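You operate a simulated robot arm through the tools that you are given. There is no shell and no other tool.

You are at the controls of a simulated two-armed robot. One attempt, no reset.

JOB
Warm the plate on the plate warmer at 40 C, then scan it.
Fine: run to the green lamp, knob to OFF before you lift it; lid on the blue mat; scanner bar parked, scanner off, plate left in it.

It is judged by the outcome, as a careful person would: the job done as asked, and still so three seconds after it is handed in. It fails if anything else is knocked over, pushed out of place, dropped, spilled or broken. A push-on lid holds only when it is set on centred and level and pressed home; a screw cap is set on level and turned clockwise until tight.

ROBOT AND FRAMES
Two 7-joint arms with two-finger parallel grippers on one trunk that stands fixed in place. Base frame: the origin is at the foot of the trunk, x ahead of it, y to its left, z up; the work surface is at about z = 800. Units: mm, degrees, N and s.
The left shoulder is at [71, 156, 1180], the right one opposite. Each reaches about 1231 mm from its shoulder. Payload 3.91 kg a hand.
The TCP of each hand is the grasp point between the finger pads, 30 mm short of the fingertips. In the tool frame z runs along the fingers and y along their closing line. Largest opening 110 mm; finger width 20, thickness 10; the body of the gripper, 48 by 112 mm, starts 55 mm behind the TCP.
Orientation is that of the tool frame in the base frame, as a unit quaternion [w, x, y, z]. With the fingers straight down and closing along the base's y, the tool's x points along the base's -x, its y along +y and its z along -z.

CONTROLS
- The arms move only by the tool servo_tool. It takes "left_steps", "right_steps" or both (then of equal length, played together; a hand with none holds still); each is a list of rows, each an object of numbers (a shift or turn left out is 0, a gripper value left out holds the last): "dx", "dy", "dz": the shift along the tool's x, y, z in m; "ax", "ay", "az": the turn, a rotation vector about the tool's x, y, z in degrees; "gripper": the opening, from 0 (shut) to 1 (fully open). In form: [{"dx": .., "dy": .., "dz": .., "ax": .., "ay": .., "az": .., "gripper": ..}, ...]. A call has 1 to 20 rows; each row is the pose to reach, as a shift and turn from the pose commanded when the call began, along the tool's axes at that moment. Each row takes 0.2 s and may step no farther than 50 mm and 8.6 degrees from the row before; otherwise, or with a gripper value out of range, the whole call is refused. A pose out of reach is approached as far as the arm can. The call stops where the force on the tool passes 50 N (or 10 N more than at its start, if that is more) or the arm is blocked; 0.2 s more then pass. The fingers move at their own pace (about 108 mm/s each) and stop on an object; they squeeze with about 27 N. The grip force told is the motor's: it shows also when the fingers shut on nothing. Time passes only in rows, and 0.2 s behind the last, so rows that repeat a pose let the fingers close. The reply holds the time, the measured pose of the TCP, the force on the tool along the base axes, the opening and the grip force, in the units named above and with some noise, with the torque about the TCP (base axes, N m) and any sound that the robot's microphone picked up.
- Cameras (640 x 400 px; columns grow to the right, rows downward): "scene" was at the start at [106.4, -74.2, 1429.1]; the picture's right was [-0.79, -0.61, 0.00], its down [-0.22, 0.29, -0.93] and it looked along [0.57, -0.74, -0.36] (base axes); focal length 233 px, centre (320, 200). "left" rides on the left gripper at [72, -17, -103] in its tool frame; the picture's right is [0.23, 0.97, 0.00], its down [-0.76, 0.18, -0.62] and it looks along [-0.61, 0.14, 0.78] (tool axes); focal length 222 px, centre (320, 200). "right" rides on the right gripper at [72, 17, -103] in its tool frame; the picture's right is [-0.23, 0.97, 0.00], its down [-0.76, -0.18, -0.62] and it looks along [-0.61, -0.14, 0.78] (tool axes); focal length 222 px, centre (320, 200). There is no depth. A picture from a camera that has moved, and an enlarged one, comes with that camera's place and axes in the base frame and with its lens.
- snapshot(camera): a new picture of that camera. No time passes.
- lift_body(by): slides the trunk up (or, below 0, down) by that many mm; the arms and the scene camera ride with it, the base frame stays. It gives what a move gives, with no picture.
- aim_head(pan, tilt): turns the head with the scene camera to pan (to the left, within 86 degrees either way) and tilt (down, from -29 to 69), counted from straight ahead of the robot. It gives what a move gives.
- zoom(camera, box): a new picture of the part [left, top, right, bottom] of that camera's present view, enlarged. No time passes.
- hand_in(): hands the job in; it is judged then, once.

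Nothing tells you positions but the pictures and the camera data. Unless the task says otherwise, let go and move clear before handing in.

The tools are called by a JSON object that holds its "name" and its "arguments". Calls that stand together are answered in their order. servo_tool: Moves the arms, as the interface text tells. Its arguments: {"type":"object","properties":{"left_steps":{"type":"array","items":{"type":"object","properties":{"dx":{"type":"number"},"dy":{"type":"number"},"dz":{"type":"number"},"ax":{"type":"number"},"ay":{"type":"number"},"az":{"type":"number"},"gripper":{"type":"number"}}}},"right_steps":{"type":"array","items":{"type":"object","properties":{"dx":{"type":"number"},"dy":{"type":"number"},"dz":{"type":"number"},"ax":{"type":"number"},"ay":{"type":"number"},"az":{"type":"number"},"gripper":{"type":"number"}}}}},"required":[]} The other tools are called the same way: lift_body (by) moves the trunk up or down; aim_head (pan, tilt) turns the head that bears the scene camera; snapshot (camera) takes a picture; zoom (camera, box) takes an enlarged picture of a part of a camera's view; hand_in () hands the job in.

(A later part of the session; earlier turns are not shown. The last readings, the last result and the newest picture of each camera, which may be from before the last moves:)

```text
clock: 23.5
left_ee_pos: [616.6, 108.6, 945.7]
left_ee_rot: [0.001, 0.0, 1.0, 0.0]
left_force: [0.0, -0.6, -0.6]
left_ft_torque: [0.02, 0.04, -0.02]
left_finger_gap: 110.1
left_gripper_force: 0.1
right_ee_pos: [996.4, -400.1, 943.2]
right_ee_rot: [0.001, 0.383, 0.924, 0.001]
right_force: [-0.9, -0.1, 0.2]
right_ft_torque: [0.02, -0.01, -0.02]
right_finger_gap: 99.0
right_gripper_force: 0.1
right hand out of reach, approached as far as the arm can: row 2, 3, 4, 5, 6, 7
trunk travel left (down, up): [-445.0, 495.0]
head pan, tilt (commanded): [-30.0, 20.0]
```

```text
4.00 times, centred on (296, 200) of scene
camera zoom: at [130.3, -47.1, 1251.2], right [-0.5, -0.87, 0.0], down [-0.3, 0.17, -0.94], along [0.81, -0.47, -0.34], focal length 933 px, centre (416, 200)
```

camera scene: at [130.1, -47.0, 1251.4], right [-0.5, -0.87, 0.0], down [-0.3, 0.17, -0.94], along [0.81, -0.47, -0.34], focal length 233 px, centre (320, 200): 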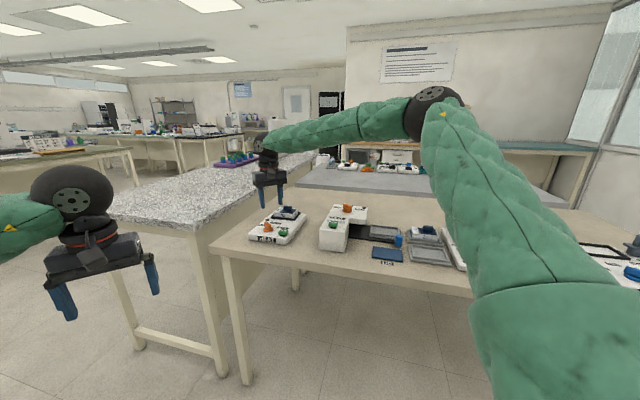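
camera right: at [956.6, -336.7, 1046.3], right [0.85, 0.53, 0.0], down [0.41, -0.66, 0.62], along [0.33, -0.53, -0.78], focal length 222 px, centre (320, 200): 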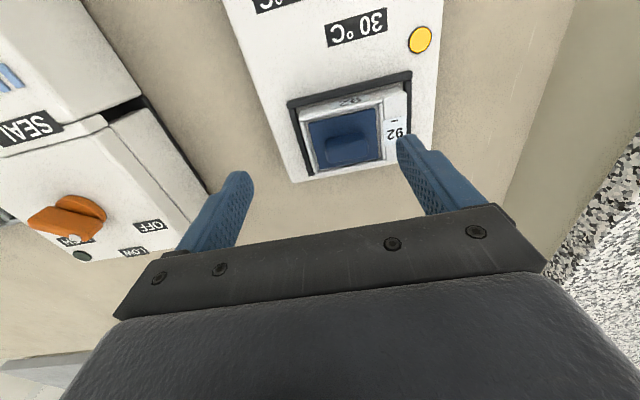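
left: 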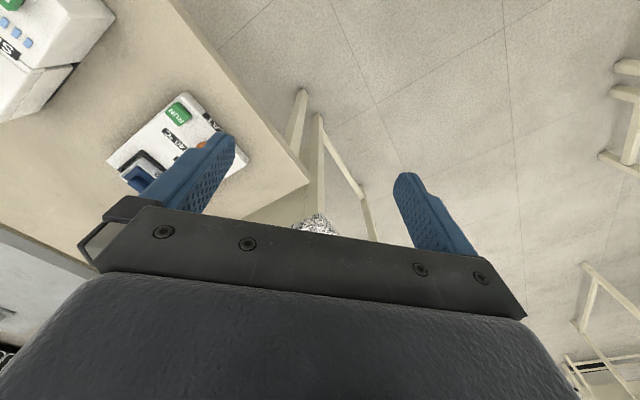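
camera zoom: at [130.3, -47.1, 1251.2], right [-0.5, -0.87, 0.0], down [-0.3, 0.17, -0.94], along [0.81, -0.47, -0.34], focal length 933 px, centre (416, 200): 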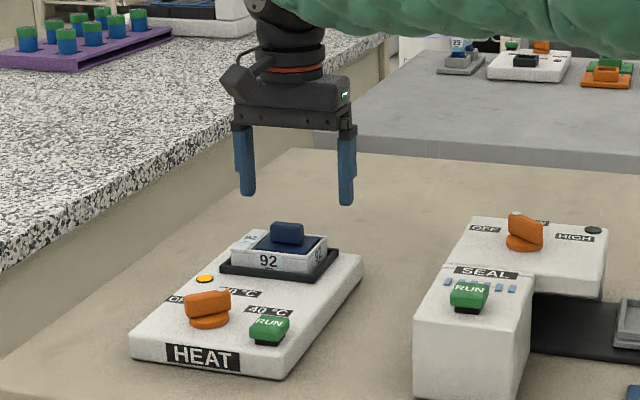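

The arm again stops about 35 mm short, at (996, -400). I'll look at the arm's posture to decide on a trunk height or tilt that gives reach.

{"name": "snapshot", "arguments": {"camera": "scene"}}

{"name": "snapshot", "arguments": {"camera": "left"}}

```text
taken
camera scene: at [130.3, -47.1, 1251.2], right [-0.5, -0.87, 0.0], down [-0.3, 0.17, -0.94], along [0.81, -0.47, -0.34], focal length 233 px, centre (320, 200)
```

scene: 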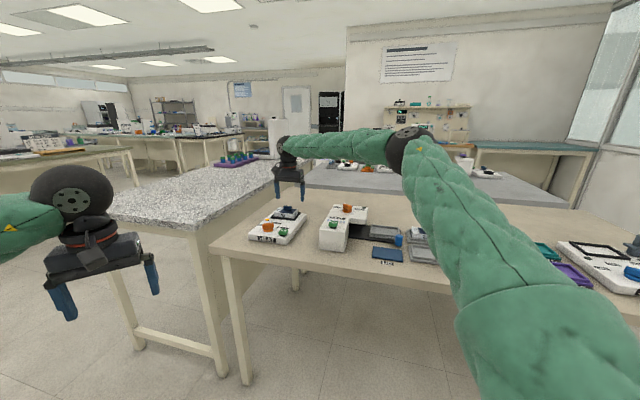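

```text
taken
camera left: at [543.4, 92.7, 1050.5], right [-0.23, 0.97, 0.0], down [0.76, 0.18, 0.62], along [0.61, 0.14, -0.78], focal length 222 px, centre (320, 200)
```

left: 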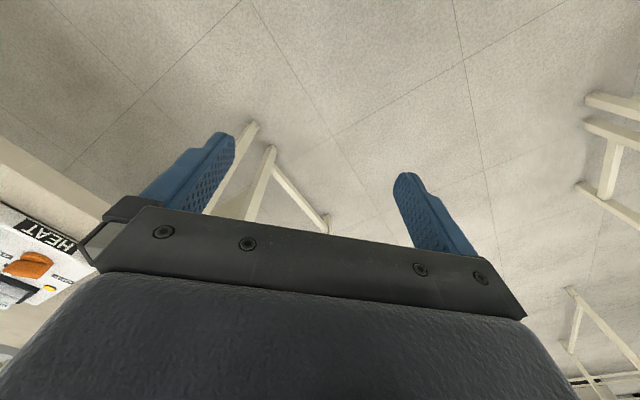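

Elbow is high and to the right (interior angle ≈136°), so a posture limit is blocking. I'll test whether a higher hand (equivalent to a lower trunk) allows the required horizontal reach.

{"name": "servo_tool", "arguments": {"right_steps": [{"dz": -0.03}, {"dz": -0.06}, {"dz": -0.1}, {"dx": -0.009, "dy": 0.0143, "dz": -0.1}, {"dx": -0.0181, "dy": 0.0287, "dz": -0.1}, {"dx": -0.0181, "dy": 0.0287, "dz": -0.1}]}}

{"name": "zoom", "arguments": {"camera": "scene", "box": [240, 180, 336, 250]}}

```text
clock: 24.9
left_ee_pos: [617.3, 110.7, 948.2]
left_ee_rot: [0.0, -0.001, 1.0, 0.001]
left_force: [-0.7, 0.1, -0.2]
left_ft_torque: [0.02, 0.0, -0.01]
left_finger_gap: 109.6
left_gripper_force: 0.0
right_ee_pos: [994.0, -402.1, 1036.4]
right_ee_rot: [0.0, 0.383, 0.924, 0.0]
right_force: [0.1, -0.7, -0.1]
right_ft_torque: [0.0, -0.04, -0.01]
right_finger_gap: 99.2
right_gripper_force: 0.1
right hand out of reach, approached as far as the arm can: row 4, 5, 6
trunk travel left (down, up): [-445.0, 495.0]
head pan, tilt (commanded): [-30.0, 20.0]
```

```text
5.71 times, centred on (288, 215) of scene
camera zoom: at [130.4, -47.0, 1251.2], right [-0.5, -0.87, 0.0], down [-0.3, 0.17, -0.94], along [0.81, -0.47, -0.34], focal length 1332 px, centre (503, 114)
```

zoom: 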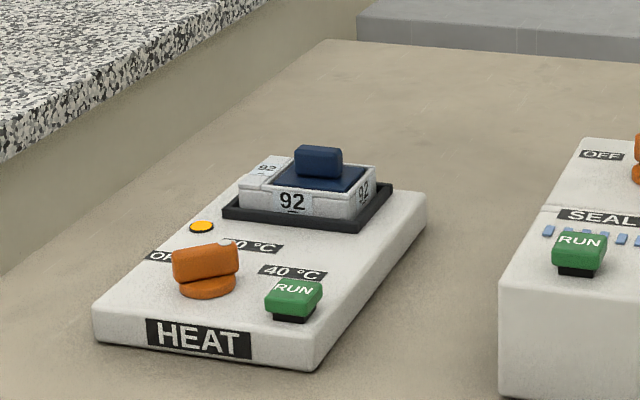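

The limit is the same at both heights, so it depends on posture/hand orientation. I'll test at a safe height with the hand turned 90° further (fingers closing front-to-back across the plate's 60 mm side).

{"name": "servo_tool", "arguments": {"right_steps": [{"az": 8}, {"az": 16}, {"az": 24}, {"az": 32}, {"az": 40}, {"az": 48}, {"az": 56}, {"az": 64}, {"az": 72}, {"az": 80}, {"az": 88}, {"az": 90}, {"dx": -0.012, "dy": 0.012, "az": 90}, {"dx": -0.0197, "dy": 0.0318, "az": 90}, {"dx": -0.0197, "dy": 0.0318, "az": 90}]}}

{"name": "snapshot", "arguments": {"camera": "right"}}

{"name": "snapshot", "arguments": {"camera": "scene"}}

```text
clock: 28.1
left_ee_pos: [617.5, 109.5, 947.2]
left_ee_rot: [0.0, 0.0, 1.0, 0.0]
left_force: [-0.3, 0.3, -0.6]
left_ft_torque: [0.03, 0.0, -0.04]
left_finger_gap: 109.8
left_gripper_force: 0.0
right_ee_pos: [993.8, -401.1, 1038.0]
right_ee_rot: [0.0, 0.924, 0.382, -0.001]
right_force: [0.6, 0.2, 0.0]
right_ft_torque: [-0.01, 0.01, 0.01]
right_finger_gap: 98.8
right_gripper_force: 0.2
right hand out of reach, approached as far as the arm can: row 13, 14, 15
trunk travel left (down, up): [-445.0, 495.0]
head pan, tilt (commanded): [-30.0, 20.0]
```

```text
taken
camera right: at [1057.3, -361.4, 1141.1], right [0.53, -0.85, 0.0], down [-0.66, -0.41, 0.62], along [-0.53, -0.33, -0.78], focal length 222 px, centre (320, 200)
```

right: 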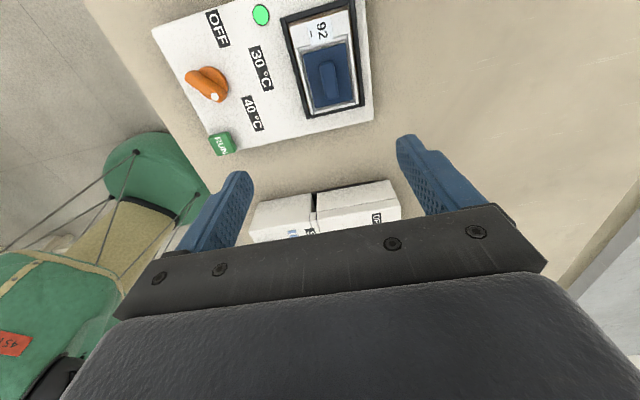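

```text
taken
camera scene: at [130.4, -47.0, 1251.2], right [-0.5, -0.87, 0.0], down [-0.3, 0.17, -0.94], along [0.81, -0.47, -0.34], focal length 233 px, centre (320, 200)
```

scene: 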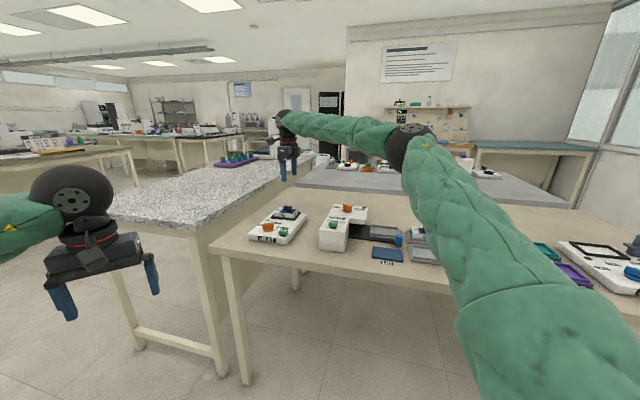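

The lamp is green. I'll turn the knob back to OFF now: moving the hand over the knob, square to the wing (fingers closing along X).

{"name": "servo_tool", "arguments": {"right_steps": [{"dx": 0.006, "dy": -0.016, "dz": 0.005, "az": -5, "gripper": 0.5}, {"dx": 0.012, "dy": -0.034, "dz": 0.015, "az": -11}, {"dx": 0.018, "dy": -0.052, "dz": 0.03, "az": -17}, {"dx": 0.024, "dy": -0.07, "dz": 0.05, "az": -23}, {"dx": 0.03, "dy": -0.088, "dz": 0.07, "az": -29}, {"dx": 0.037, "dy": -0.108, "dz": 0.09, "az": -36}, {"dx": 0.0449, "dy": -0.1285, "dz": 0.11, "az": -43}, {"dx": 0.0449, "dy": -0.1285, "dz": 0.128, "az": -43}, {"dx": 0.0449, "dy": -0.1285, "dz": 0.138, "az": -43}, {"dx": 0.0449, "dy": -0.1285, "dz": 0.138, "az": -43}]}}

{"name": "zoom", "arguments": {"camera": "right", "box": [220, 60, 420, 240]}}

```text
clock: 30.3
left_ee_pos: [617.1, 108.8, 947.2]
left_ee_rot: [0.0, 0.0, 1.0, 0.0]
left_force: [0.3, 0.1, 0.2]
left_ft_torque: [-0.04, 0.02, -0.01]
left_finger_gap: 110.1
left_gripper_force: 0.0
right_ee_pos: [935.0, -277.9, 899.8]
right_ee_rot: [0.001, 0.719, 0.695, 0.0]
right_force: [-0.6, -0.1, 0.5]
right_ft_torque: [0.0, 0.0, 0.01]
right_finger_gap: 54.8
right_gripper_force: 0.2
trunk travel left (down, up): [-445.0, 495.0]
head pan, tilt (commanded): [-30.0, 20.0]
```

```text
2.22 times, centred on (320, 150) of right
camera zoom: at [955.0, -205.5, 1002.6], right [0.97, -0.26, 0.0], down [-0.2, -0.76, 0.62], along [-0.16, -0.6, -0.78], focal length 494 px, centre (320, 311)
```

zoom: 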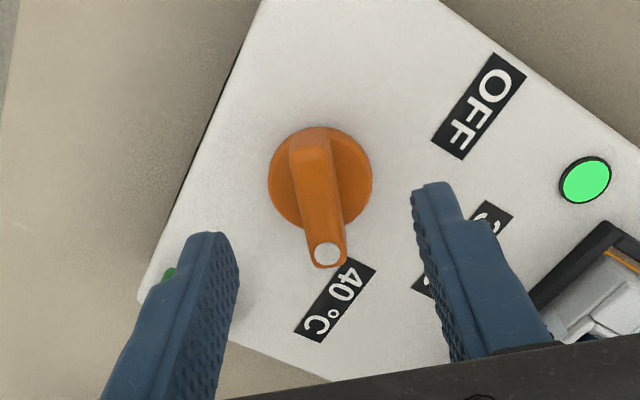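

The lamp is clearly green and the wing is centred between the fingers. Lowering, gripping, then turning counter-clockwise to OFF.

{"name": "servo_tool", "arguments": {"right_steps": [{"dz": 0.014}, {"dz": 0.027}, {"dz": 0.027, "gripper": 0.0}, {"dz": 0.027, "gripper": 0.0}, {"dz": 0.027, "gripper": 0.0}]}}

{"name": "servo_tool", "arguments": {"right_steps": [{"az": -8}, {"az": -16}, {"az": -24}, {"az": -32}, {"az": -40}, {"az": -48}, {"az": -56}, {"az": -64}, {"az": -72}, {"az": -80}, {"az": -88}, {"az": -93}, {"az": -93}]}}

{"name": "zoom", "arguments": {"camera": "scene", "box": [240, 180, 336, 250]}}

```text
clock: 31.5
left_ee_pos: [616.5, 109.7, 946.9]
left_ee_rot: [0.0, 0.0, 1.0, 0.0]
left_force: [0.1, -1.2, 1.0]
left_ft_torque: [-0.01, 0.0, 0.02]
left_finger_gap: 110.2
left_gripper_force: 0.0
right_ee_pos: [935.7, -278.5, 872.7]
right_ee_rot: [0.001, 0.719, 0.695, -0.001]
right_force: [-0.8, -0.5, -1.5]
right_ft_torque: [-0.53, -0.02, -0.03]
right_finger_gap: 12.9
right_gripper_force: 45.7
trunk travel left (down, up): [-445.0, 495.0]
head pan, tilt (commanded): [-30.0, 20.0]
```

```text
clock: 34.3
left_ee_pos: [616.6, 109.2, 947.1]
left_ee_rot: [0.0, 0.0, 1.0, 0.0]
left_force: [0.0, 0.0, 0.3]
left_ft_torque: [0.01, -0.04, 0.04]
left_finger_gap: 110.0
left_gripper_force: 0.1
right_ee_pos: [935.2, -279.7, 872.7]
right_ee_rot: [-0.001, -0.009, 1.0, 0.0]
right_force: [-30.1, -2.9, -16.8]
right_ft_torque: [-0.09, 0.72, 0.01]
right_finger_gap: 12.9
right_gripper_force: 44.6
trunk travel left (down, up): [-445.0, 495.0]
head pan, tilt (commanded): [-30.0, 20.0]
```

```text
5.71 times, centred on (288, 215) of scene
camera zoom: at [129.7, -47.7, 1251.3], right [-0.5, -0.87, 0.0], down [-0.3, 0.17, -0.94], along [0.81, -0.47, -0.34], focal length 1332 px, centre (503, 114)
```

zoom: 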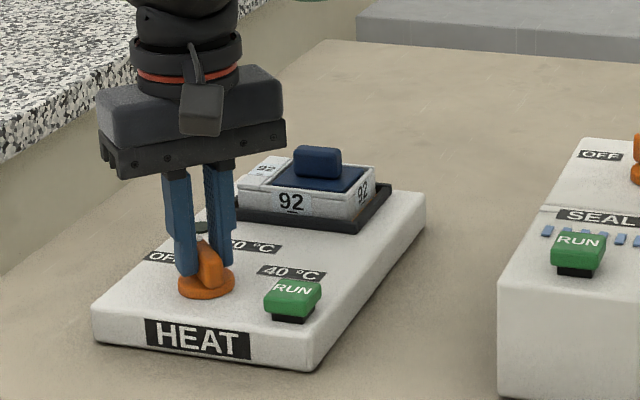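

Knob turned and the lamp looks dark. Releasing and rising to confirm the pointer is at OFF.

{"name": "servo_tool", "arguments": {"right_steps": [{"gripper": 0.4}, {"gripper": 0.4}, {"dz": -0.025}, {"dz": -0.055}, {"dz": -0.08}]}}

{"name": "zoom", "arguments": {"camera": "right", "box": [220, 40, 420, 220]}}

{"name": "zoom", "arguments": {"camera": "scene", "box": [240, 180, 336, 250]}}

```text
clock: 35.5
left_ee_pos: [615.8, 109.3, 947.8]
left_ee_rot: [0.0, -0.001, 1.0, 0.001]
left_force: [-0.1, -0.4, -0.7]
left_ft_torque: [0.02, 0.01, 0.0]
left_finger_gap: 110.2
left_gripper_force: 0.1
right_ee_pos: [936.0, -278.7, 953.2]
right_ee_rot: [0.0, -0.009, 1.0, 0.0]
right_force: [-0.4, -0.4, -0.6]
right_ft_torque: [0.02, 0.01, 0.03]
right_finger_gap: 44.0
right_gripper_force: 0.1
trunk travel left (down, up): [-445.0, 495.0]
head pan, tilt (commanded): [-30.0, 20.0]
```

```text
2.22 times, centred on (320, 130) of right
camera zoom: at [863.2, -261.2, 1056.0], right [0.21, 0.98, 0.0], down [0.76, -0.16, 0.62], along [0.61, -0.13, -0.78], focal length 494 px, centre (320, 356)
```

zoom: 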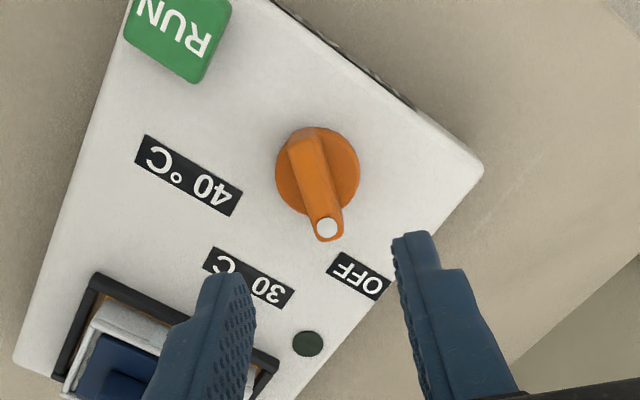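

```text
5.71 times, centred on (288, 215) of scene
camera zoom: at [129.9, -46.8, 1251.3], right [-0.5, -0.87, 0.0], down [-0.3, 0.17, -0.94], along [0.81, -0.47, -0.34], focal length 1332 px, centre (503, 114)
```

zoom: 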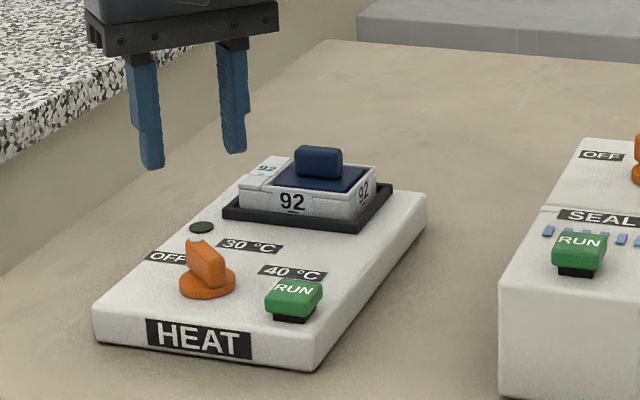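

The knob is back at OFF and the lamp is dark. To reach the plate I'll use a hand orientation closing front-to-back and leaning ~20° (keeps pads flat on the handle's faces, brings the wrist nearer). First turning the hand at a safe height.

{"name": "servo_tool", "arguments": {"right_steps": [{"dz": -0.01, "az": 8}, {"dz": -0.02, "az": 16}, {"dz": -0.03, "az": 24}, {"dz": -0.04, "az": 32}, {"dx": -0.002, "dy": -0.006, "dz": -0.05, "az": 40}, {"dx": -0.004, "dy": -0.012, "dz": -0.06, "az": 48}, {"dx": -0.006, "dy": -0.018, "dz": -0.067, "az": 56}, {"dx": -0.008, "dy": -0.024, "dz": -0.067, "az": 64}, {"dx": -0.01, "dy": -0.03, "dz": -0.067, "az": 72}, {"dx": -0.012, "dy": -0.036, "dz": -0.067, "az": 80}, {"dx": -0.014, "dy": -0.042, "dz": -0.067, "az": 88}, {"dx": -0.016, "dy": -0.048, "dz": -0.067, "az": 96}, {"dx": -0.018, "dy": -0.054, "dz": -0.067, "az": 104}, {"dx": -0.02, "dy": -0.06, "dz": -0.067, "az": 112}, {"dx": -0.022, "dy": -0.066, "dz": -0.067, "az": 120}, {"dx": -0.024, "dy": -0.071, "dz": -0.067, "az": 128}, {"dx": -0.024, "dy": -0.071, "dz": -0.067, "az": 136}, {"dx": -0.024, "dy": -0.071, "dz": -0.067, "az": 136}]}}

```text
clock: 39.3
left_ee_pos: [616.8, 108.7, 946.7]
left_ee_rot: [0.001, 0.0, 1.0, 0.0]
left_force: [-0.7, -1.0, -0.3]
left_ft_torque: [0.01, -0.02, 0.0]
left_finger_gap: 109.9
left_gripper_force: 0.1
right_ee_pos: [960.9, -348.5, 1020.6]
right_ee_rot: [0.0, 0.924, 0.382, 0.0]
right_force: [0.2, 0.5, 0.2]
right_ft_torque: [0.02, 0.0, 0.02]
right_finger_gap: 43.8
right_gripper_force: 0.1
trunk travel left (down, up): [-445.0, 495.0]
head pan, tilt (commanded): [-30.0, 20.0]
```

{"name": "servo_tool", "arguments": {"right_steps": [{"dy": 0.01, "dz": 0.0, "ay": 4}, {"dy": 0.025, "dz": 0.0, "ay": 9}, {"dy": 0.045, "dz": 0.01, "ay": 14}, {"dx": 0.001, "dy": 0.062, "dz": 0.03, "ay": 20}, {"dx": 0.001, "dy": 0.0767, "dz": 0.055, "ay": 20}, {"dx": 0.001, "dy": 0.0767, "dz": 0.08, "ay": 20}, {"dx": 0.001, "dy": 0.0767, "dz": 0.08, "ay": 20}]}}

{"name": "snapshot", "arguments": {"camera": "right"}}

{"name": "zoom", "arguments": {"camera": "scene", "box": [240, 150, 352, 250]}}

```text
clock: 40.9
left_ee_pos: [616.8, 109.1, 947.3]
left_ee_rot: [0.0, 0.0, 1.0, 0.0]
left_force: [-0.7, 0.2, -0.3]
left_ft_torque: [-0.01, 0.0, 0.0]
left_finger_gap: 110.0
left_gripper_force: 0.1
right_ee_pos: [1016.0, -401.0, 941.3]
right_ee_rot: [-0.066, 0.91, 0.377, 0.16]
right_force: [-0.5, 0.5, 0.2]
right_ft_torque: [0.01, 0.04, -0.01]
right_finger_gap: 43.8
right_gripper_force: 0.0
trunk travel left (down, up): [-445.0, 495.0]
head pan, tilt (commanded): [-30.0, 20.0]
```

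```text
taken
camera right: at [1051.9, -389.5, 1062.3], right [0.54, -0.84, -0.08], down [-0.78, -0.53, 0.33], along [-0.31, -0.11, -0.94], focal length 222 px, centre (320, 200)
```

right: 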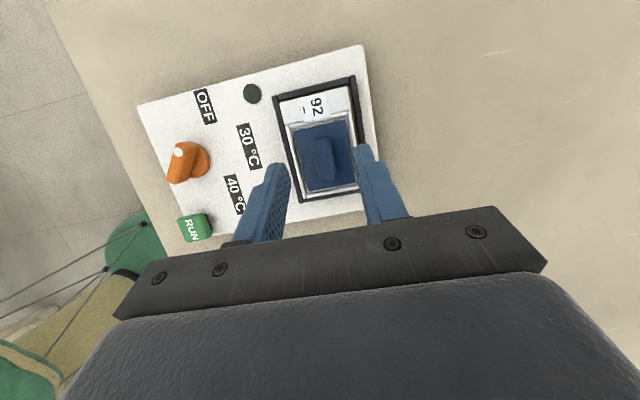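

```text
4.00 times, centred on (296, 200) of scene
camera zoom: at [130.1, -46.8, 1251.3], right [-0.5, -0.87, 0.0], down [-0.3, 0.17, -0.94], along [0.81, -0.47, -0.34], focal length 933 px, centre (416, 200)
```

zoom: 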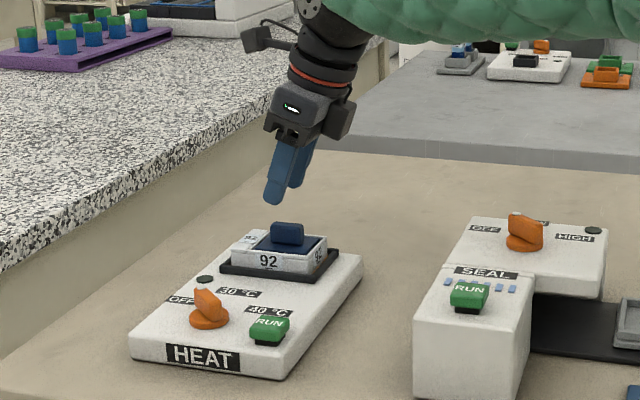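

The tilted pose reaches. Zooming to check that the handle lies centred between the fingers.

{"name": "zoom", "arguments": {"camera": "right", "box": [240, 70, 400, 220]}}

{"name": "zoom", "arguments": {"camera": "scene", "box": [274, 180, 334, 220]}}

```text
2.67 times, centred on (320, 145) of right
camera zoom: at [1051.9, -389.5, 1062.3], right [0.54, -0.84, -0.08], down [-0.78, -0.53, 0.33], along [-0.31, -0.11, -0.94], focal length 592 px, centre (320, 347)
```

zoom: 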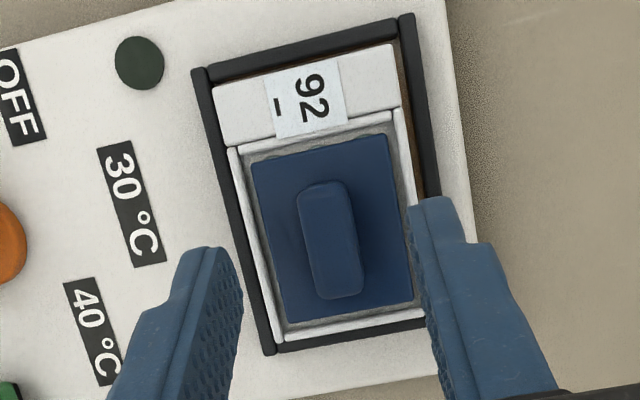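

```text
10.00 times, centred on (304, 200) of scene
camera zoom: at [130.1, -46.8, 1251.3], right [-0.5, -0.87, 0.0], down [-0.3, 0.17, -0.94], along [0.81, -0.47, -0.34], focal length 2332 px, centre (480, 200)
```

zoom: 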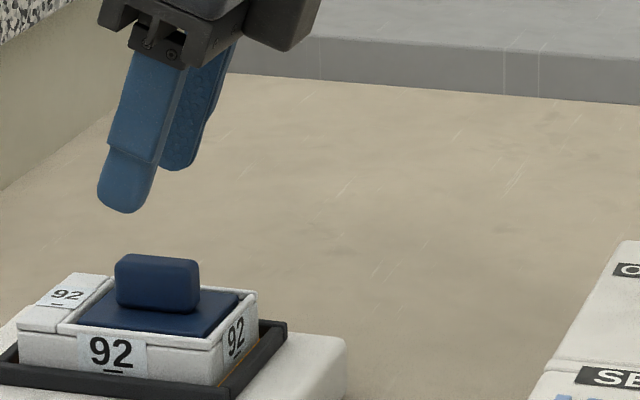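

The handle centre measures (1021, -396.5), top ≈ 876, well centred. Descending straight down and gripping the lid handle.

{"name": "servo_tool", "arguments": {"right_steps": [{"dx": -0.0051, "dz": 0.0141}, {"dx": -0.0103, "dz": 0.0282}, {"dx": -0.0144, "dz": 0.0395}, {"dx": -0.0171, "dz": 0.047}, {"dx": -0.0187, "dz": 0.0515}, {"dx": -0.0187, "dz": 0.0515}]}}

{"name": "zoom", "arguments": {"camera": "right", "box": [240, 70, 400, 220]}}

{"name": "zoom", "arguments": {"camera": "scene", "box": [274, 180, 334, 220]}}

```text
clock: 42.3
left_ee_pos: [615.3, 109.4, 946.5]
left_ee_rot: [0.0, -0.001, 1.0, 0.0]
left_force: [0.3, -0.1, 0.4]
left_ft_torque: [0.0, -0.02, 0.0]
left_finger_gap: 110.0
left_gripper_force: 0.0
right_ee_pos: [1015.5, -401.8, 887.8]
right_ee_rot: [-0.065, 0.91, 0.376, 0.161]
right_force: [2.3, -1.5, 10.6]
right_ft_torque: [-0.02, -0.04, -0.03]
right_finger_gap: 43.8
right_gripper_force: 0.0
trunk travel left (down, up): [-445.0, 495.0]
head pan, tilt (commanded): [-30.0, 20.0]
```

```text
2.67 times, centred on (320, 145) of right
camera zoom: at [1050.8, -389.5, 1009.5], right [0.54, -0.84, -0.08], down [-0.78, -0.53, 0.32], along [-0.31, -0.11, -0.94], focal length 592 px, centre (320, 347)
```

zoom: 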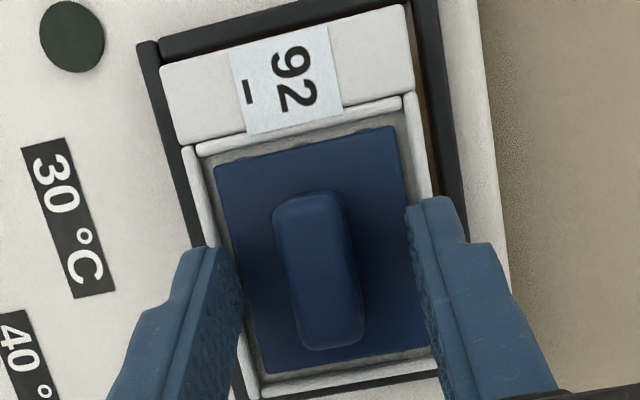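

```text
10.00 times, centred on (304, 200) of scene
camera zoom: at [129.5, -46.8, 1251.5], right [-0.5, -0.87, 0.0], down [-0.3, 0.17, -0.94], along [0.81, -0.47, -0.34], focal length 2332 px, centre (480, 200)
```

zoom: 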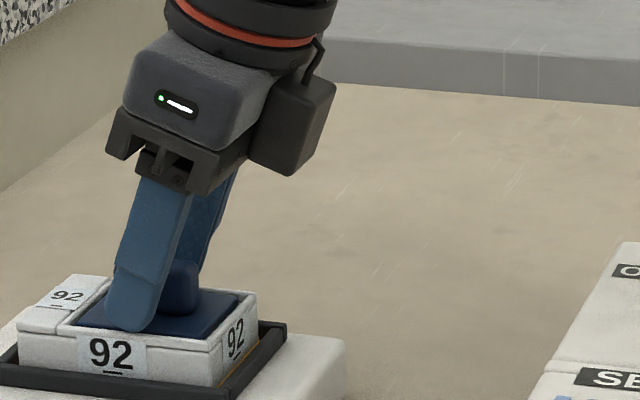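

A light 10 N contact: the finger tips are touching the plate's rim. Raising 3 mm before closing on the handle.

{"name": "servo_tool", "arguments": {"right_steps": [{"dx": 0.001, "dz": -0.0028}, {"dx": 0.001, "dz": -0.0028}, {"dx": 0.001, "dz": -0.0028, "gripper": 0.25}, {"dx": 0.001, "dz": -0.0028, "gripper": 0.0}, {"dx": 0.001, "dz": -0.0028, "gripper": 0.0}, {"dx": 0.001, "dz": -0.0028, "gripper": 0.0}]}}

{"name": "zoom", "arguments": {"camera": "right", "box": [240, 70, 400, 220]}}

{"name": "zoom", "arguments": {"camera": "scene", "box": [274, 180, 334, 220]}}

```text
clock: 43.7
left_ee_pos: [616.7, 109.1, 947.5]
left_ee_rot: [0.0, -0.001, 1.0, 0.0]
left_force: [-0.8, -0.9, 0.2]
left_ft_torque: [0.03, -0.02, 0.01]
left_finger_gap: 110.1
left_gripper_force: 0.1
right_ee_pos: [1015.6, -400.5, 888.5]
right_ee_rot: [-0.067, 0.91, 0.377, 0.16]
right_force: [-0.1, 0.0, 0.7]
right_ft_torque: [0.01, -0.02, 0.01]
right_finger_gap: 14.5
right_gripper_force: 26.7
trunk travel left (down, up): [-445.0, 495.0]
head pan, tilt (commanded): [-30.0, 20.0]
```

```text
2.67 times, centred on (320, 145) of right
camera zoom: at [1051.5, -389.6, 1010.0], right [0.54, -0.84, -0.08], down [-0.78, -0.53, 0.33], along [-0.31, -0.11, -0.94], focal length 592 px, centre (320, 347)
```

zoom: 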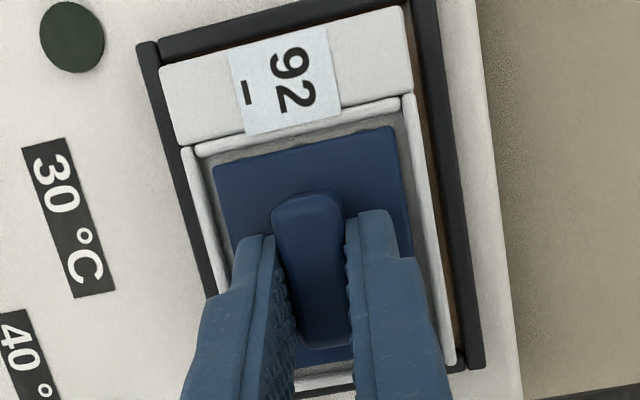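

```text
10.00 times, centred on (304, 200) of scene
camera zoom: at [130.4, -47.0, 1251.2], right [-0.5, -0.87, 0.0], down [-0.3, 0.17, -0.94], along [0.81, -0.47, -0.34], focal length 2332 px, centre (480, 200)
```

zoom: 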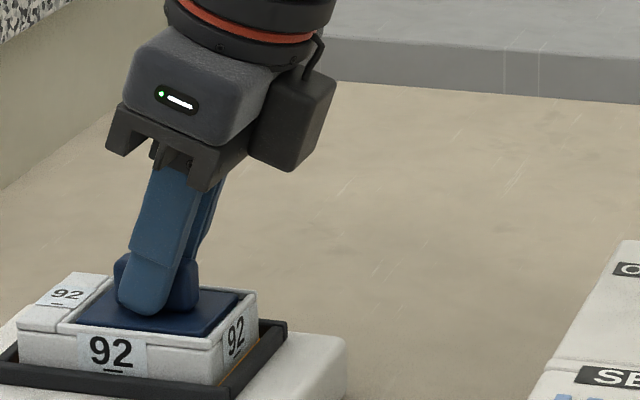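

The handle is held (14.5 mm). Lifting just 8 mm to see whether only the lid comes up.

{"name": "servo_tool", "arguments": {"right_steps": [{"dx": 0.0007, "dz": -0.0019}, {"dx": 0.0014, "dz": -0.0038}, {"dx": 0.0021, "dz": -0.0056}, {"dx": 0.0027, "dz": -0.0075}, {"dx": 0.0027, "dz": -0.0075}]}}

{"name": "zoom", "arguments": {"camera": "right", "box": [240, 70, 400, 220]}}

{"name": "zoom", "arguments": {"camera": "scene", "box": [274, 180, 334, 220]}}

```text
clock: 44.9
left_ee_pos: [616.5, 108.7, 947.4]
left_ee_rot: [0.0, 0.001, 1.0, 0.0]
left_force: [0.6, 0.7, 0.7]
left_ft_torque: [-0.01, 0.01, 0.02]
left_finger_gap: 110.1
left_gripper_force: 0.1
right_ee_pos: [1015.8, -401.5, 895.6]
right_ee_rot: [-0.066, 0.91, 0.377, 0.16]
right_force: [-0.2, 1.0, 0.2]
right_ft_torque: [0.01, 0.03, -0.03]
right_finger_gap: 14.6
right_gripper_force: 26.9
trunk travel left (down, up): [-445.0, 495.0]
head pan, tilt (commanded): [-30.0, 20.0]
```

```text
2.67 times, centred on (320, 145) of right
camera zoom: at [1051.8, -389.7, 1017.6], right [0.54, -0.84, -0.08], down [-0.78, -0.53, 0.33], along [-0.31, -0.11, -0.94], focal length 592 px, centre (320, 347)
```

zoom: 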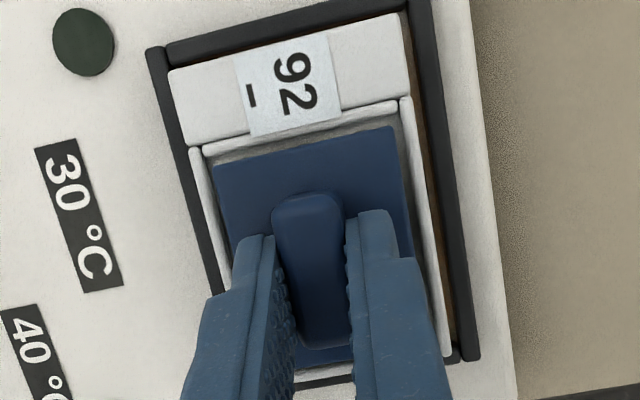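

```text
10.00 times, centred on (304, 200) of scene
camera zoom: at [130.4, -47.1, 1251.2], right [-0.5, -0.87, 0.0], down [-0.3, 0.17, -0.94], along [0.81, -0.47, -0.34], focal length 2332 px, centre (480, 200)
```

zoom: 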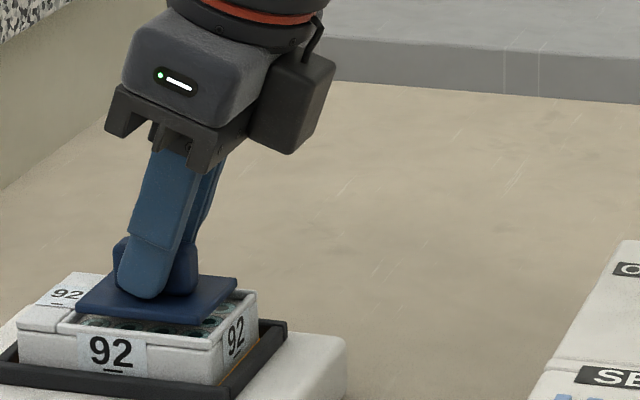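

Only the lid came up; the plate stayed put. Lifting it to z ≈ 1010 and carrying it level over toward the LID mat near (613, -594).

{"name": "servo_tool", "arguments": {"right_steps": [{"dx": 0.0078, "dz": -0.0214}, {"dx": 0.0156, "dz": -0.0428}, {"dx": 0.0234, "dz": -0.0643}, {"dx": 0.0312, "dz": -0.0857}, {"dx": 0.039, "dz": -0.1071}, {"dx": 0.0059, "dy": -0.0129, "dz": -0.1183}, {"dx": -0.0273, "dy": -0.0257, "dz": -0.1294}, {"dx": -0.0604, "dy": -0.0386, "dz": -0.1406}, {"dx": -0.0936, "dy": -0.0515, "dz": -0.1518}, {"dx": -0.1267, "dy": -0.0643, "dz": -0.163}, {"dx": -0.1599, "dy": -0.0772, "dz": -0.1741}, {"dx": -0.193, "dy": -0.0901, "dz": -0.1853}, {"dx": -0.2261, "dy": -0.1029, "dz": -0.1965}, {"dx": -0.2593, "dy": -0.1158, "dz": -0.2077}, {"dx": -0.2924, "dy": -0.1287, "dz": -0.2188}, {"dx": -0.3256, "dy": -0.1415, "dz": -0.23}, {"dx": -0.3587, "dy": -0.1544, "dz": -0.2412}, {"dx": -0.3587, "dy": -0.1544, "dz": -0.2412}]}}

{"name": "snapshot", "arguments": {"camera": "right"}}

{"name": "snapshot", "arguments": {"camera": "scene"}}

```text
clock: 48.7
left_ee_pos: [617.0, 110.5, 945.8]
left_ee_rot: [0.0, -0.001, 1.0, 0.001]
left_force: [-0.3, 0.1, -0.5]
left_ft_torque: [0.02, 0.04, 0.0]
left_finger_gap: 109.8
left_gripper_force: 0.1
right_ee_pos: [610.2, -588.2, 1000.5]
right_ee_rot: [-0.067, 0.91, 0.378, 0.159]
right_force: [-0.2, 0.4, -0.1]
right_ft_torque: [0.0, 0.0, 0.01]
right_finger_gap: 14.6
right_gripper_force: 26.7
trunk travel left (down, up): [-445.0, 495.0]
head pan, tilt (commanded): [-30.0, 20.0]
```

```text
taken
camera right: at [645.3, -576.2, 1121.5], right [0.54, -0.84, -0.08], down [-0.78, -0.53, 0.33], along [-0.32, -0.12, -0.94], focal length 222 px, centre (320, 200)
```

right: 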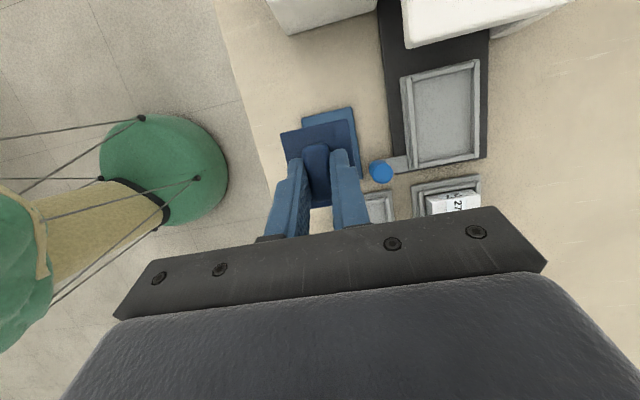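

```text
taken
camera scene: at [130.7, -46.3, 1251.2], right [-0.5, -0.87, 0.0], down [-0.3, 0.17, -0.94], along [0.81, -0.47, -0.34], focal length 233 px, centre (320, 200)
```

scene: 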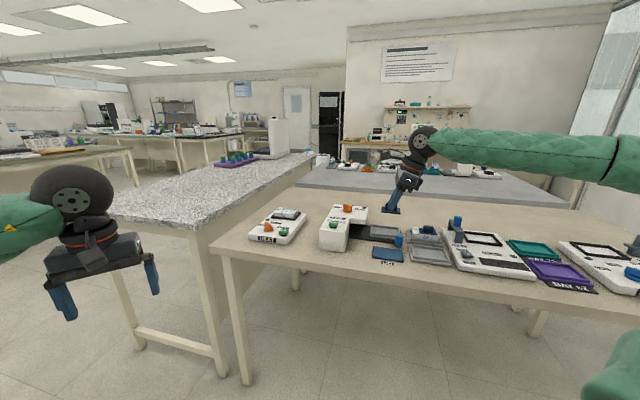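

The lid is held above the mat. Zooming to refine the mat's position relative to the lid.

{"name": "zoom", "arguments": {"camera": "right", "box": [256, 80, 416, 220]}}

{"name": "zoom", "arguments": {"camera": "scene", "box": [340, 180, 452, 270]}}

```text
2.86 times, centred on (336, 150) of right
camera zoom: at [645.3, -576.2, 1121.5], right [0.54, -0.84, -0.08], down [-0.78, -0.53, 0.33], along [-0.32, -0.12, -0.94], focal length 635 px, centre (274, 343)
```

zoom: 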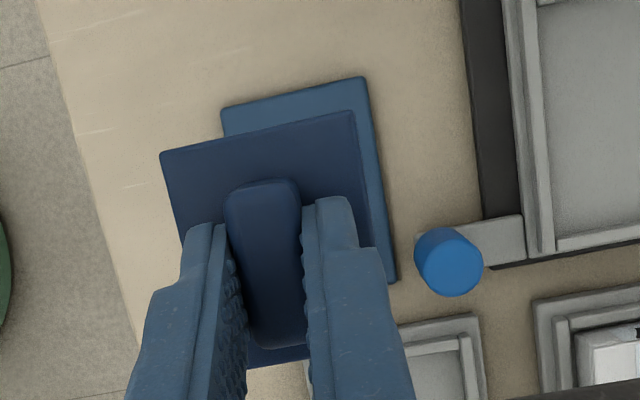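

```text
4.44 times, centred on (396, 225) of scene
camera zoom: at [130.7, -46.3, 1251.2], right [-0.5, -0.87, 0.0], down [-0.3, 0.17, -0.94], along [0.81, -0.47, -0.34], focal length 1036 px, centre (-18, 89)
```

zoom: 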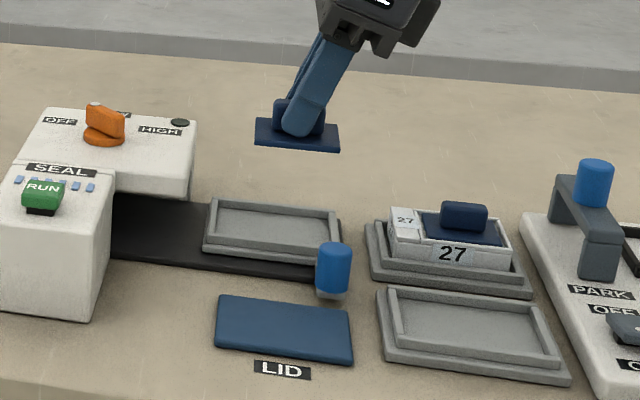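

Mat centre refined to ≈ (612, -591), with the SEAL knob post safely behind it at (626, -652, 849). Lowering the lid toward the mat, stopping ~10 mm above.

{"name": "servo_tool", "arguments": {"right_steps": [{"dx": -0.003, "dy": 0.0018, "dz": -0.0011}, {"dx": -0.0116, "dy": 0.0018, "dz": 0.0225}, {"dx": -0.0202, "dy": 0.0018, "dz": 0.046}, {"dx": -0.0288, "dy": 0.0018, "dz": 0.0695}, {"dx": -0.0374, "dy": 0.0018, "dz": 0.093}, {"dx": -0.0446, "dy": 0.0018, "dz": 0.113}, {"dx": -0.05, "dy": 0.0018, "dz": 0.128}, {"dx": -0.0526, "dy": 0.0018, "dz": 0.1352}, {"dx": -0.0526, "dy": 0.0018, "dz": 0.1352}]}}

{"name": "zoom", "arguments": {"camera": "right", "box": [256, 80, 416, 220]}}

{"name": "zoom", "arguments": {"camera": "scene", "box": [356, 210, 436, 270]}}

```text
clock: 50.7
left_ee_pos: [617.5, 108.7, 946.5]
left_ee_rot: [0.0, 0.0, 1.0, 0.001]
left_force: [-1.0, -0.2, 0.8]
left_ft_torque: [0.0, -0.02, 0.01]
left_finger_gap: 109.9
left_gripper_force: 0.0
right_ee_pos: [608.5, -592.0, 853.1]
right_ee_rot: [-0.067, 0.91, 0.377, 0.161]
right_force: [-0.1, 0.0, 0.2]
right_ft_torque: [0.02, -0.03, 0.0]
right_finger_gap: 14.6
right_gripper_force: 27.4
trunk travel left (down, up): [-445.0, 495.0]
head pan, tilt (commanded): [-30.0, 20.0]
```

```text
2.86 times, centred on (336, 150) of right
camera zoom: at [643.7, -580.7, 976.4], right [0.54, -0.84, -0.08], down [-0.78, -0.53, 0.33], along [-0.31, -0.11, -0.94], focal length 635 px, centre (274, 343)
```

zoom: 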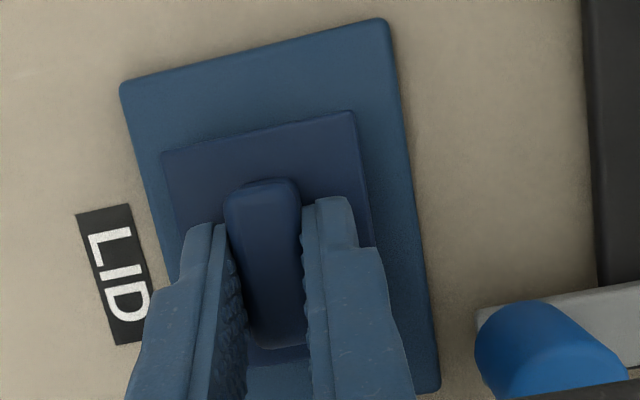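

```text
6.67 times, centred on (396, 240) of scene
camera zoom: at [130.1, -47.1, 1251.3], right [-0.5, -0.87, 0.0], down [-0.3, 0.17, -0.94], along [0.81, -0.47, -0.34], focal length 1555 px, centre (-187, -67)
```

zoom: 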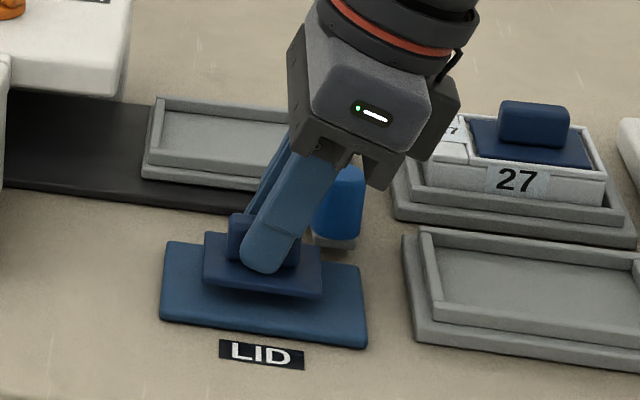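

Lid is level, ~8 mm above the mat and within its outline. Easing down in small steps.

{"name": "servo_tool", "arguments": {"right_steps": [{"dx": -0.001, "dz": 0.0028}, {"dx": -0.0017, "dz": 0.0047}, {"dx": -0.0021, "dz": 0.0056}, {"dx": -0.0024, "dz": 0.0066}, {"dx": -0.0024, "dz": 0.0066}]}}

{"name": "zoom", "arguments": {"camera": "scene", "box": [364, 220, 428, 268]}}

```text
clock: 51.9
left_ee_pos: [615.7, 108.9, 947.8]
left_ee_rot: [0.0, 0.0, 1.0, 0.0]
left_force: [0.2, -0.2, -0.1]
left_ft_torque: [0.0, -0.03, 0.0]
left_finger_gap: 110.0
left_gripper_force: 0.1
right_ee_pos: [608.1, -592.1, 849.8]
right_ee_rot: [-0.066, 0.91, 0.377, 0.161]
right_force: [-0.1, 0.3, -0.1]
right_ft_torque: [-0.01, 0.01, 0.02]
right_finger_gap: 14.8
right_gripper_force: 26.0
trunk travel left (down, up): [-445.0, 495.0]
head pan, tilt (commanded): [-30.0, 20.0]
```

```text
8.33 times, centred on (396, 244) of scene
camera zoom: at [130.1, -47.2, 1251.3], right [-0.5, -0.87, 0.0], down [-0.3, 0.17, -0.94], along [0.81, -0.47, -0.34], focal length 1943 px, centre (-313, -167)
```

zoom: 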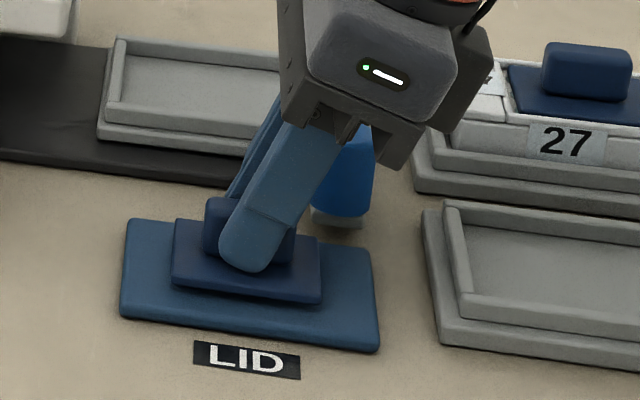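

{"name": "servo_tool", "arguments": {"right_steps": [{"dx": -0.0005, "dz": 0.0014}, {"dx": -0.001, "dz": 0.0028}, {"dx": -0.0014, "dz": 0.0038}, {"dx": -0.0014, "dz": 0.0038}]}}

{"name": "zoom", "arguments": {"camera": "scene", "box": [364, 220, 428, 268]}}

```text
clock: 52.9
left_ee_pos: [616.0, 109.5, 946.8]
left_ee_rot: [0.0, 0.0, 1.0, 0.001]
left_force: [-0.4, 0.2, 0.4]
left_ft_torque: [-0.01, -0.01, -0.01]
left_finger_gap: 110.3
left_gripper_force: 0.1
right_ee_pos: [608.1, -592.6, 845.2]
right_ee_rot: [-0.066, 0.91, 0.377, 0.16]
right_force: [-1.0, -0.4, -0.7]
right_ft_torque: [-0.02, -0.02, 0.04]
right_finger_gap: 14.8
right_gripper_force: 27.7
trunk travel left (down, up): [-445.0, 495.0]
head pan, tilt (commanded): [-30.0, 20.0]
```

```text
8.33 times, centred on (396, 244) of scene
camera zoom: at [130.1, -47.2, 1251.3], right [-0.5, -0.87, 0.0], down [-0.3, 0.17, -0.94], along [0.81, -0.47, -0.34], focal length 1943 px, centre (-313, -167)
```

zoom: 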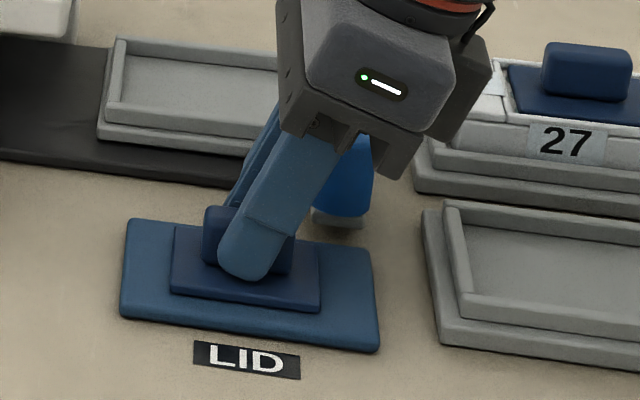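

{"name": "servo_tool", "arguments": {"right_steps": [{"dx": -0.0003, "dz": 0.0009}, {"dx": -0.0007, "dz": 0.0019}, {"dx": -0.0007, "dz": 0.0019}]}}

{"name": "zoom", "arguments": {"camera": "scene", "box": [372, 228, 420, 264]}}

```text
clock: 53.7
left_ee_pos: [615.2, 109.8, 948.1]
left_ee_rot: [0.0, 0.0, 1.0, 0.0]
left_force: [-0.3, 0.0, -0.3]
left_ft_torque: [0.02, 0.0, 0.0]
left_finger_gap: 110.0
left_gripper_force: 0.0
right_ee_pos: [607.9, -592.8, 845.4]
right_ee_rot: [-0.066, 0.91, 0.377, 0.161]
right_force: [-1.6, -0.4, 13.3]
right_ft_torque: [-0.13, 0.04, 0.01]
right_finger_gap: 14.7
right_gripper_force: 27.3
trunk travel left (down, up): [-445.0, 495.0]
head pan, tilt (commanded): [-30.0, 20.0]
```

```text
11.11 times, centred on (396, 246) of scene
camera zoom: at [129.2, -46.5, 1251.5], right [-0.5, -0.87, 0.0], down [-0.3, 0.17, -0.94], along [0.81, -0.47, -0.34], focal length 2591 px, centre (-524, -311)
```

zoom: 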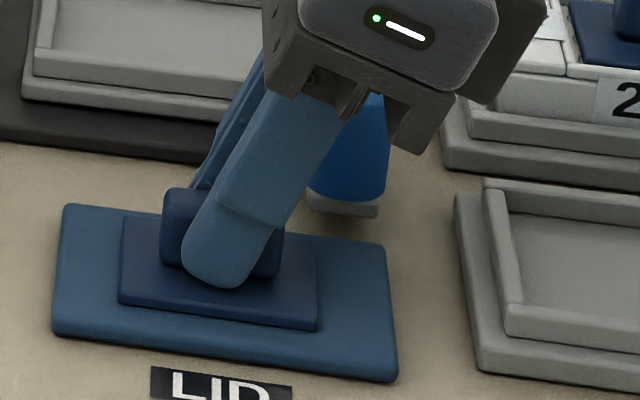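

13 N contact: the lid rests flat on the mat. Releasing and lifting straight up.

{"name": "servo_tool", "arguments": {"right_steps": [{"dx": 0.0005, "dz": -0.0014}, {"dx": 0.0005, "dz": -0.0014, "gripper": 0.28}, {"dx": 0.0005, "dz": -0.0014, "gripper": 0.28}, {"dx": 0.0068, "dz": -0.0188}, {"dx": 0.0171, "dz": -0.047}, {"dx": 0.0342, "dz": -0.094}, {"dx": 0.0495, "dz": -0.136}, {"dx": 0.0564, "dz": -0.155}]}}

{"name": "snapshot", "arguments": {"camera": "right"}}

{"name": "zoom", "arguments": {"camera": "scene", "box": [356, 210, 436, 270]}}

```text
clock: 55.5
left_ee_pos: [616.5, 110.7, 947.9]
left_ee_rot: [0.0, -0.002, 1.0, 0.0]
left_force: [-0.2, -0.2, 0.4]
left_ft_torque: [0.01, 0.03, 0.01]
left_finger_gap: 109.9
left_gripper_force: 0.1
right_ee_pos: [607.5, -594.7, 1007.4]
right_ee_rot: [-0.067, 0.91, 0.377, 0.161]
right_force: [0.5, -0.2, -0.9]
right_ft_torque: [-0.06, 0.0, -0.01]
right_finger_gap: 31.0
right_gripper_force: 0.0
trunk travel left (down, up): [-445.0, 495.0]
head pan, tilt (commanded): [-30.0, 20.0]
```

```text
taken
camera right: at [643.1, -581.9, 1129.7], right [0.54, -0.84, -0.08], down [-0.78, -0.53, 0.33], along [-0.31, -0.11, -0.94], focal length 222 px, centre (320, 200)
```

right: 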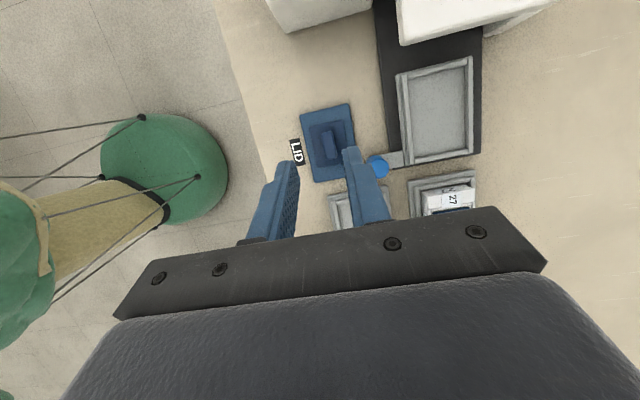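

```text
6.67 times, centred on (396, 240) of scene
camera zoom: at [129.5, -46.2, 1251.4], right [-0.5, -0.87, 0.0], down [-0.3, 0.17, -0.94], along [0.81, -0.47, -0.34], focal length 1555 px, centre (-187, -67)
```

zoom: 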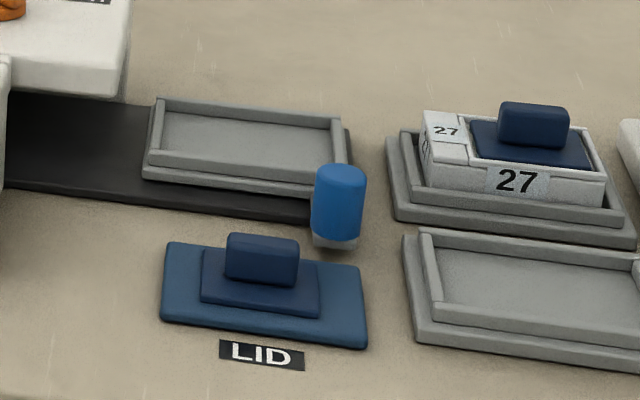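

The lid sits level on the blue mat. While nearby, I'll survey the scanner with the wrist camera before fetching the plate.

{"name": "servo_tool", "arguments": {"right_steps": [{"dx": -0.0327, "dy": 0.0066, "dz": -0.0119}, {"dx": -0.0654, "dy": 0.0131, "dz": -0.0238}, {"dx": -0.0981, "dy": 0.0197, "dz": -0.0357}, {"dx": -0.1309, "dy": 0.0263, "dz": -0.0477}, {"dx": -0.1636, "dy": 0.0329, "dz": -0.0596}, {"dx": -0.1963, "dy": 0.0394, "dz": -0.0715}, {"dx": -0.229, "dy": 0.046, "dz": -0.0834}, {"dx": -0.229, "dy": 0.046, "dz": -0.0834}]}}

{"name": "snapshot", "arguments": {"camera": "right"}}

{"name": "aim_head", "arguments": {"pan": -60, "tilt": 24}}

{"name": "snapshot", "arguments": {"camera": "scene"}}

```text
clock: 57.3
left_ee_pos: [616.6, 109.6, 947.3]
left_ee_rot: [0.0, 0.001, 1.0, -0.001]
left_force: [0.2, 0.0, -0.4]
left_ft_torque: [0.0, 0.0, 0.02]
left_finger_gap: 110.0
left_gripper_force: 0.1
right_ee_pos: [470.1, -798.1, 1008.8]
right_ee_rot: [-0.066, 0.91, 0.376, 0.161]
right_force: [-0.4, -0.4, 0.8]
right_ft_torque: [0.0, 0.01, -0.01]
right_finger_gap: 30.8
right_gripper_force: 0.1
trunk travel left (down, up): [-445.0, 495.0]
head pan, tilt (commanded): [-30.0, 20.0]
```

```text
taken
camera right: at [504.9, -786.4, 1128.9], right [0.54, -0.84, -0.08], down [-0.78, -0.53, 0.33], along [-0.31, -0.11, -0.94], focal length 222 px, centre (320, 200)
```

right: 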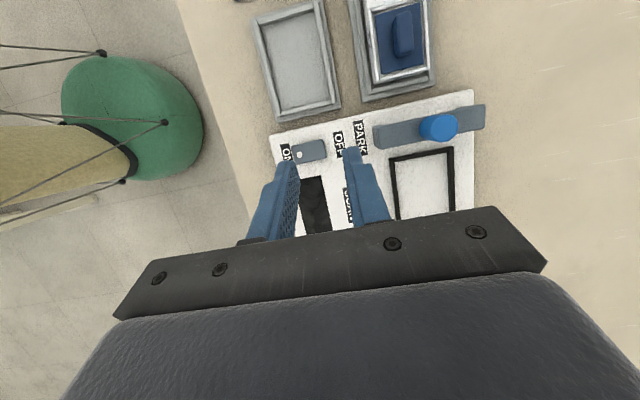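

```text
clock: 58.3
left_ee_pos: [615.6, 108.7, 946.6]
left_ee_rot: [0.0, 0.0, 1.0, 0.001]
left_force: [0.0, 0.9, 0.7]
left_ft_torque: [0.0, 0.01, -0.03]
left_finger_gap: 110.1
left_gripper_force: 0.0
right_ee_pos: [468.8, -799.4, 1007.8]
right_ee_rot: [-0.067, 0.91, 0.377, 0.16]
right_force: [0.2, 0.8, 0.1]
right_ft_torque: [0.01, 0.02, 0.02]
right_finger_gap: 30.9
right_gripper_force: 0.1
trunk travel left (down, up): [-445.0, 495.0]
head pan, tilt (commanded): [-60.0, 24.0]
```

```text
taken
camera scene: at [95.6, -80.6, 1244.8], right [-0.87, -0.5, 0.0], down [-0.2, 0.35, -0.91], along [0.46, -0.79, -0.41], focal length 233 px, centre (320, 200)
```

scene: 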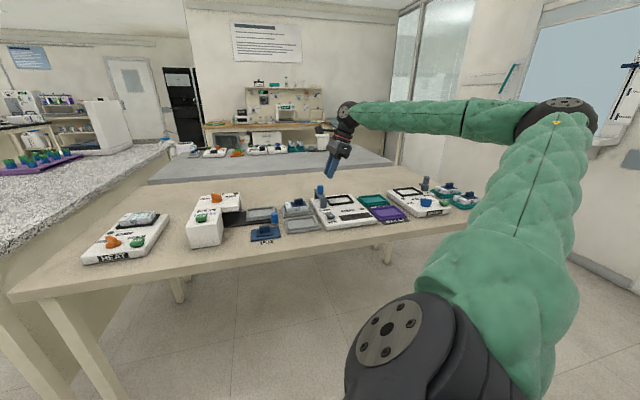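

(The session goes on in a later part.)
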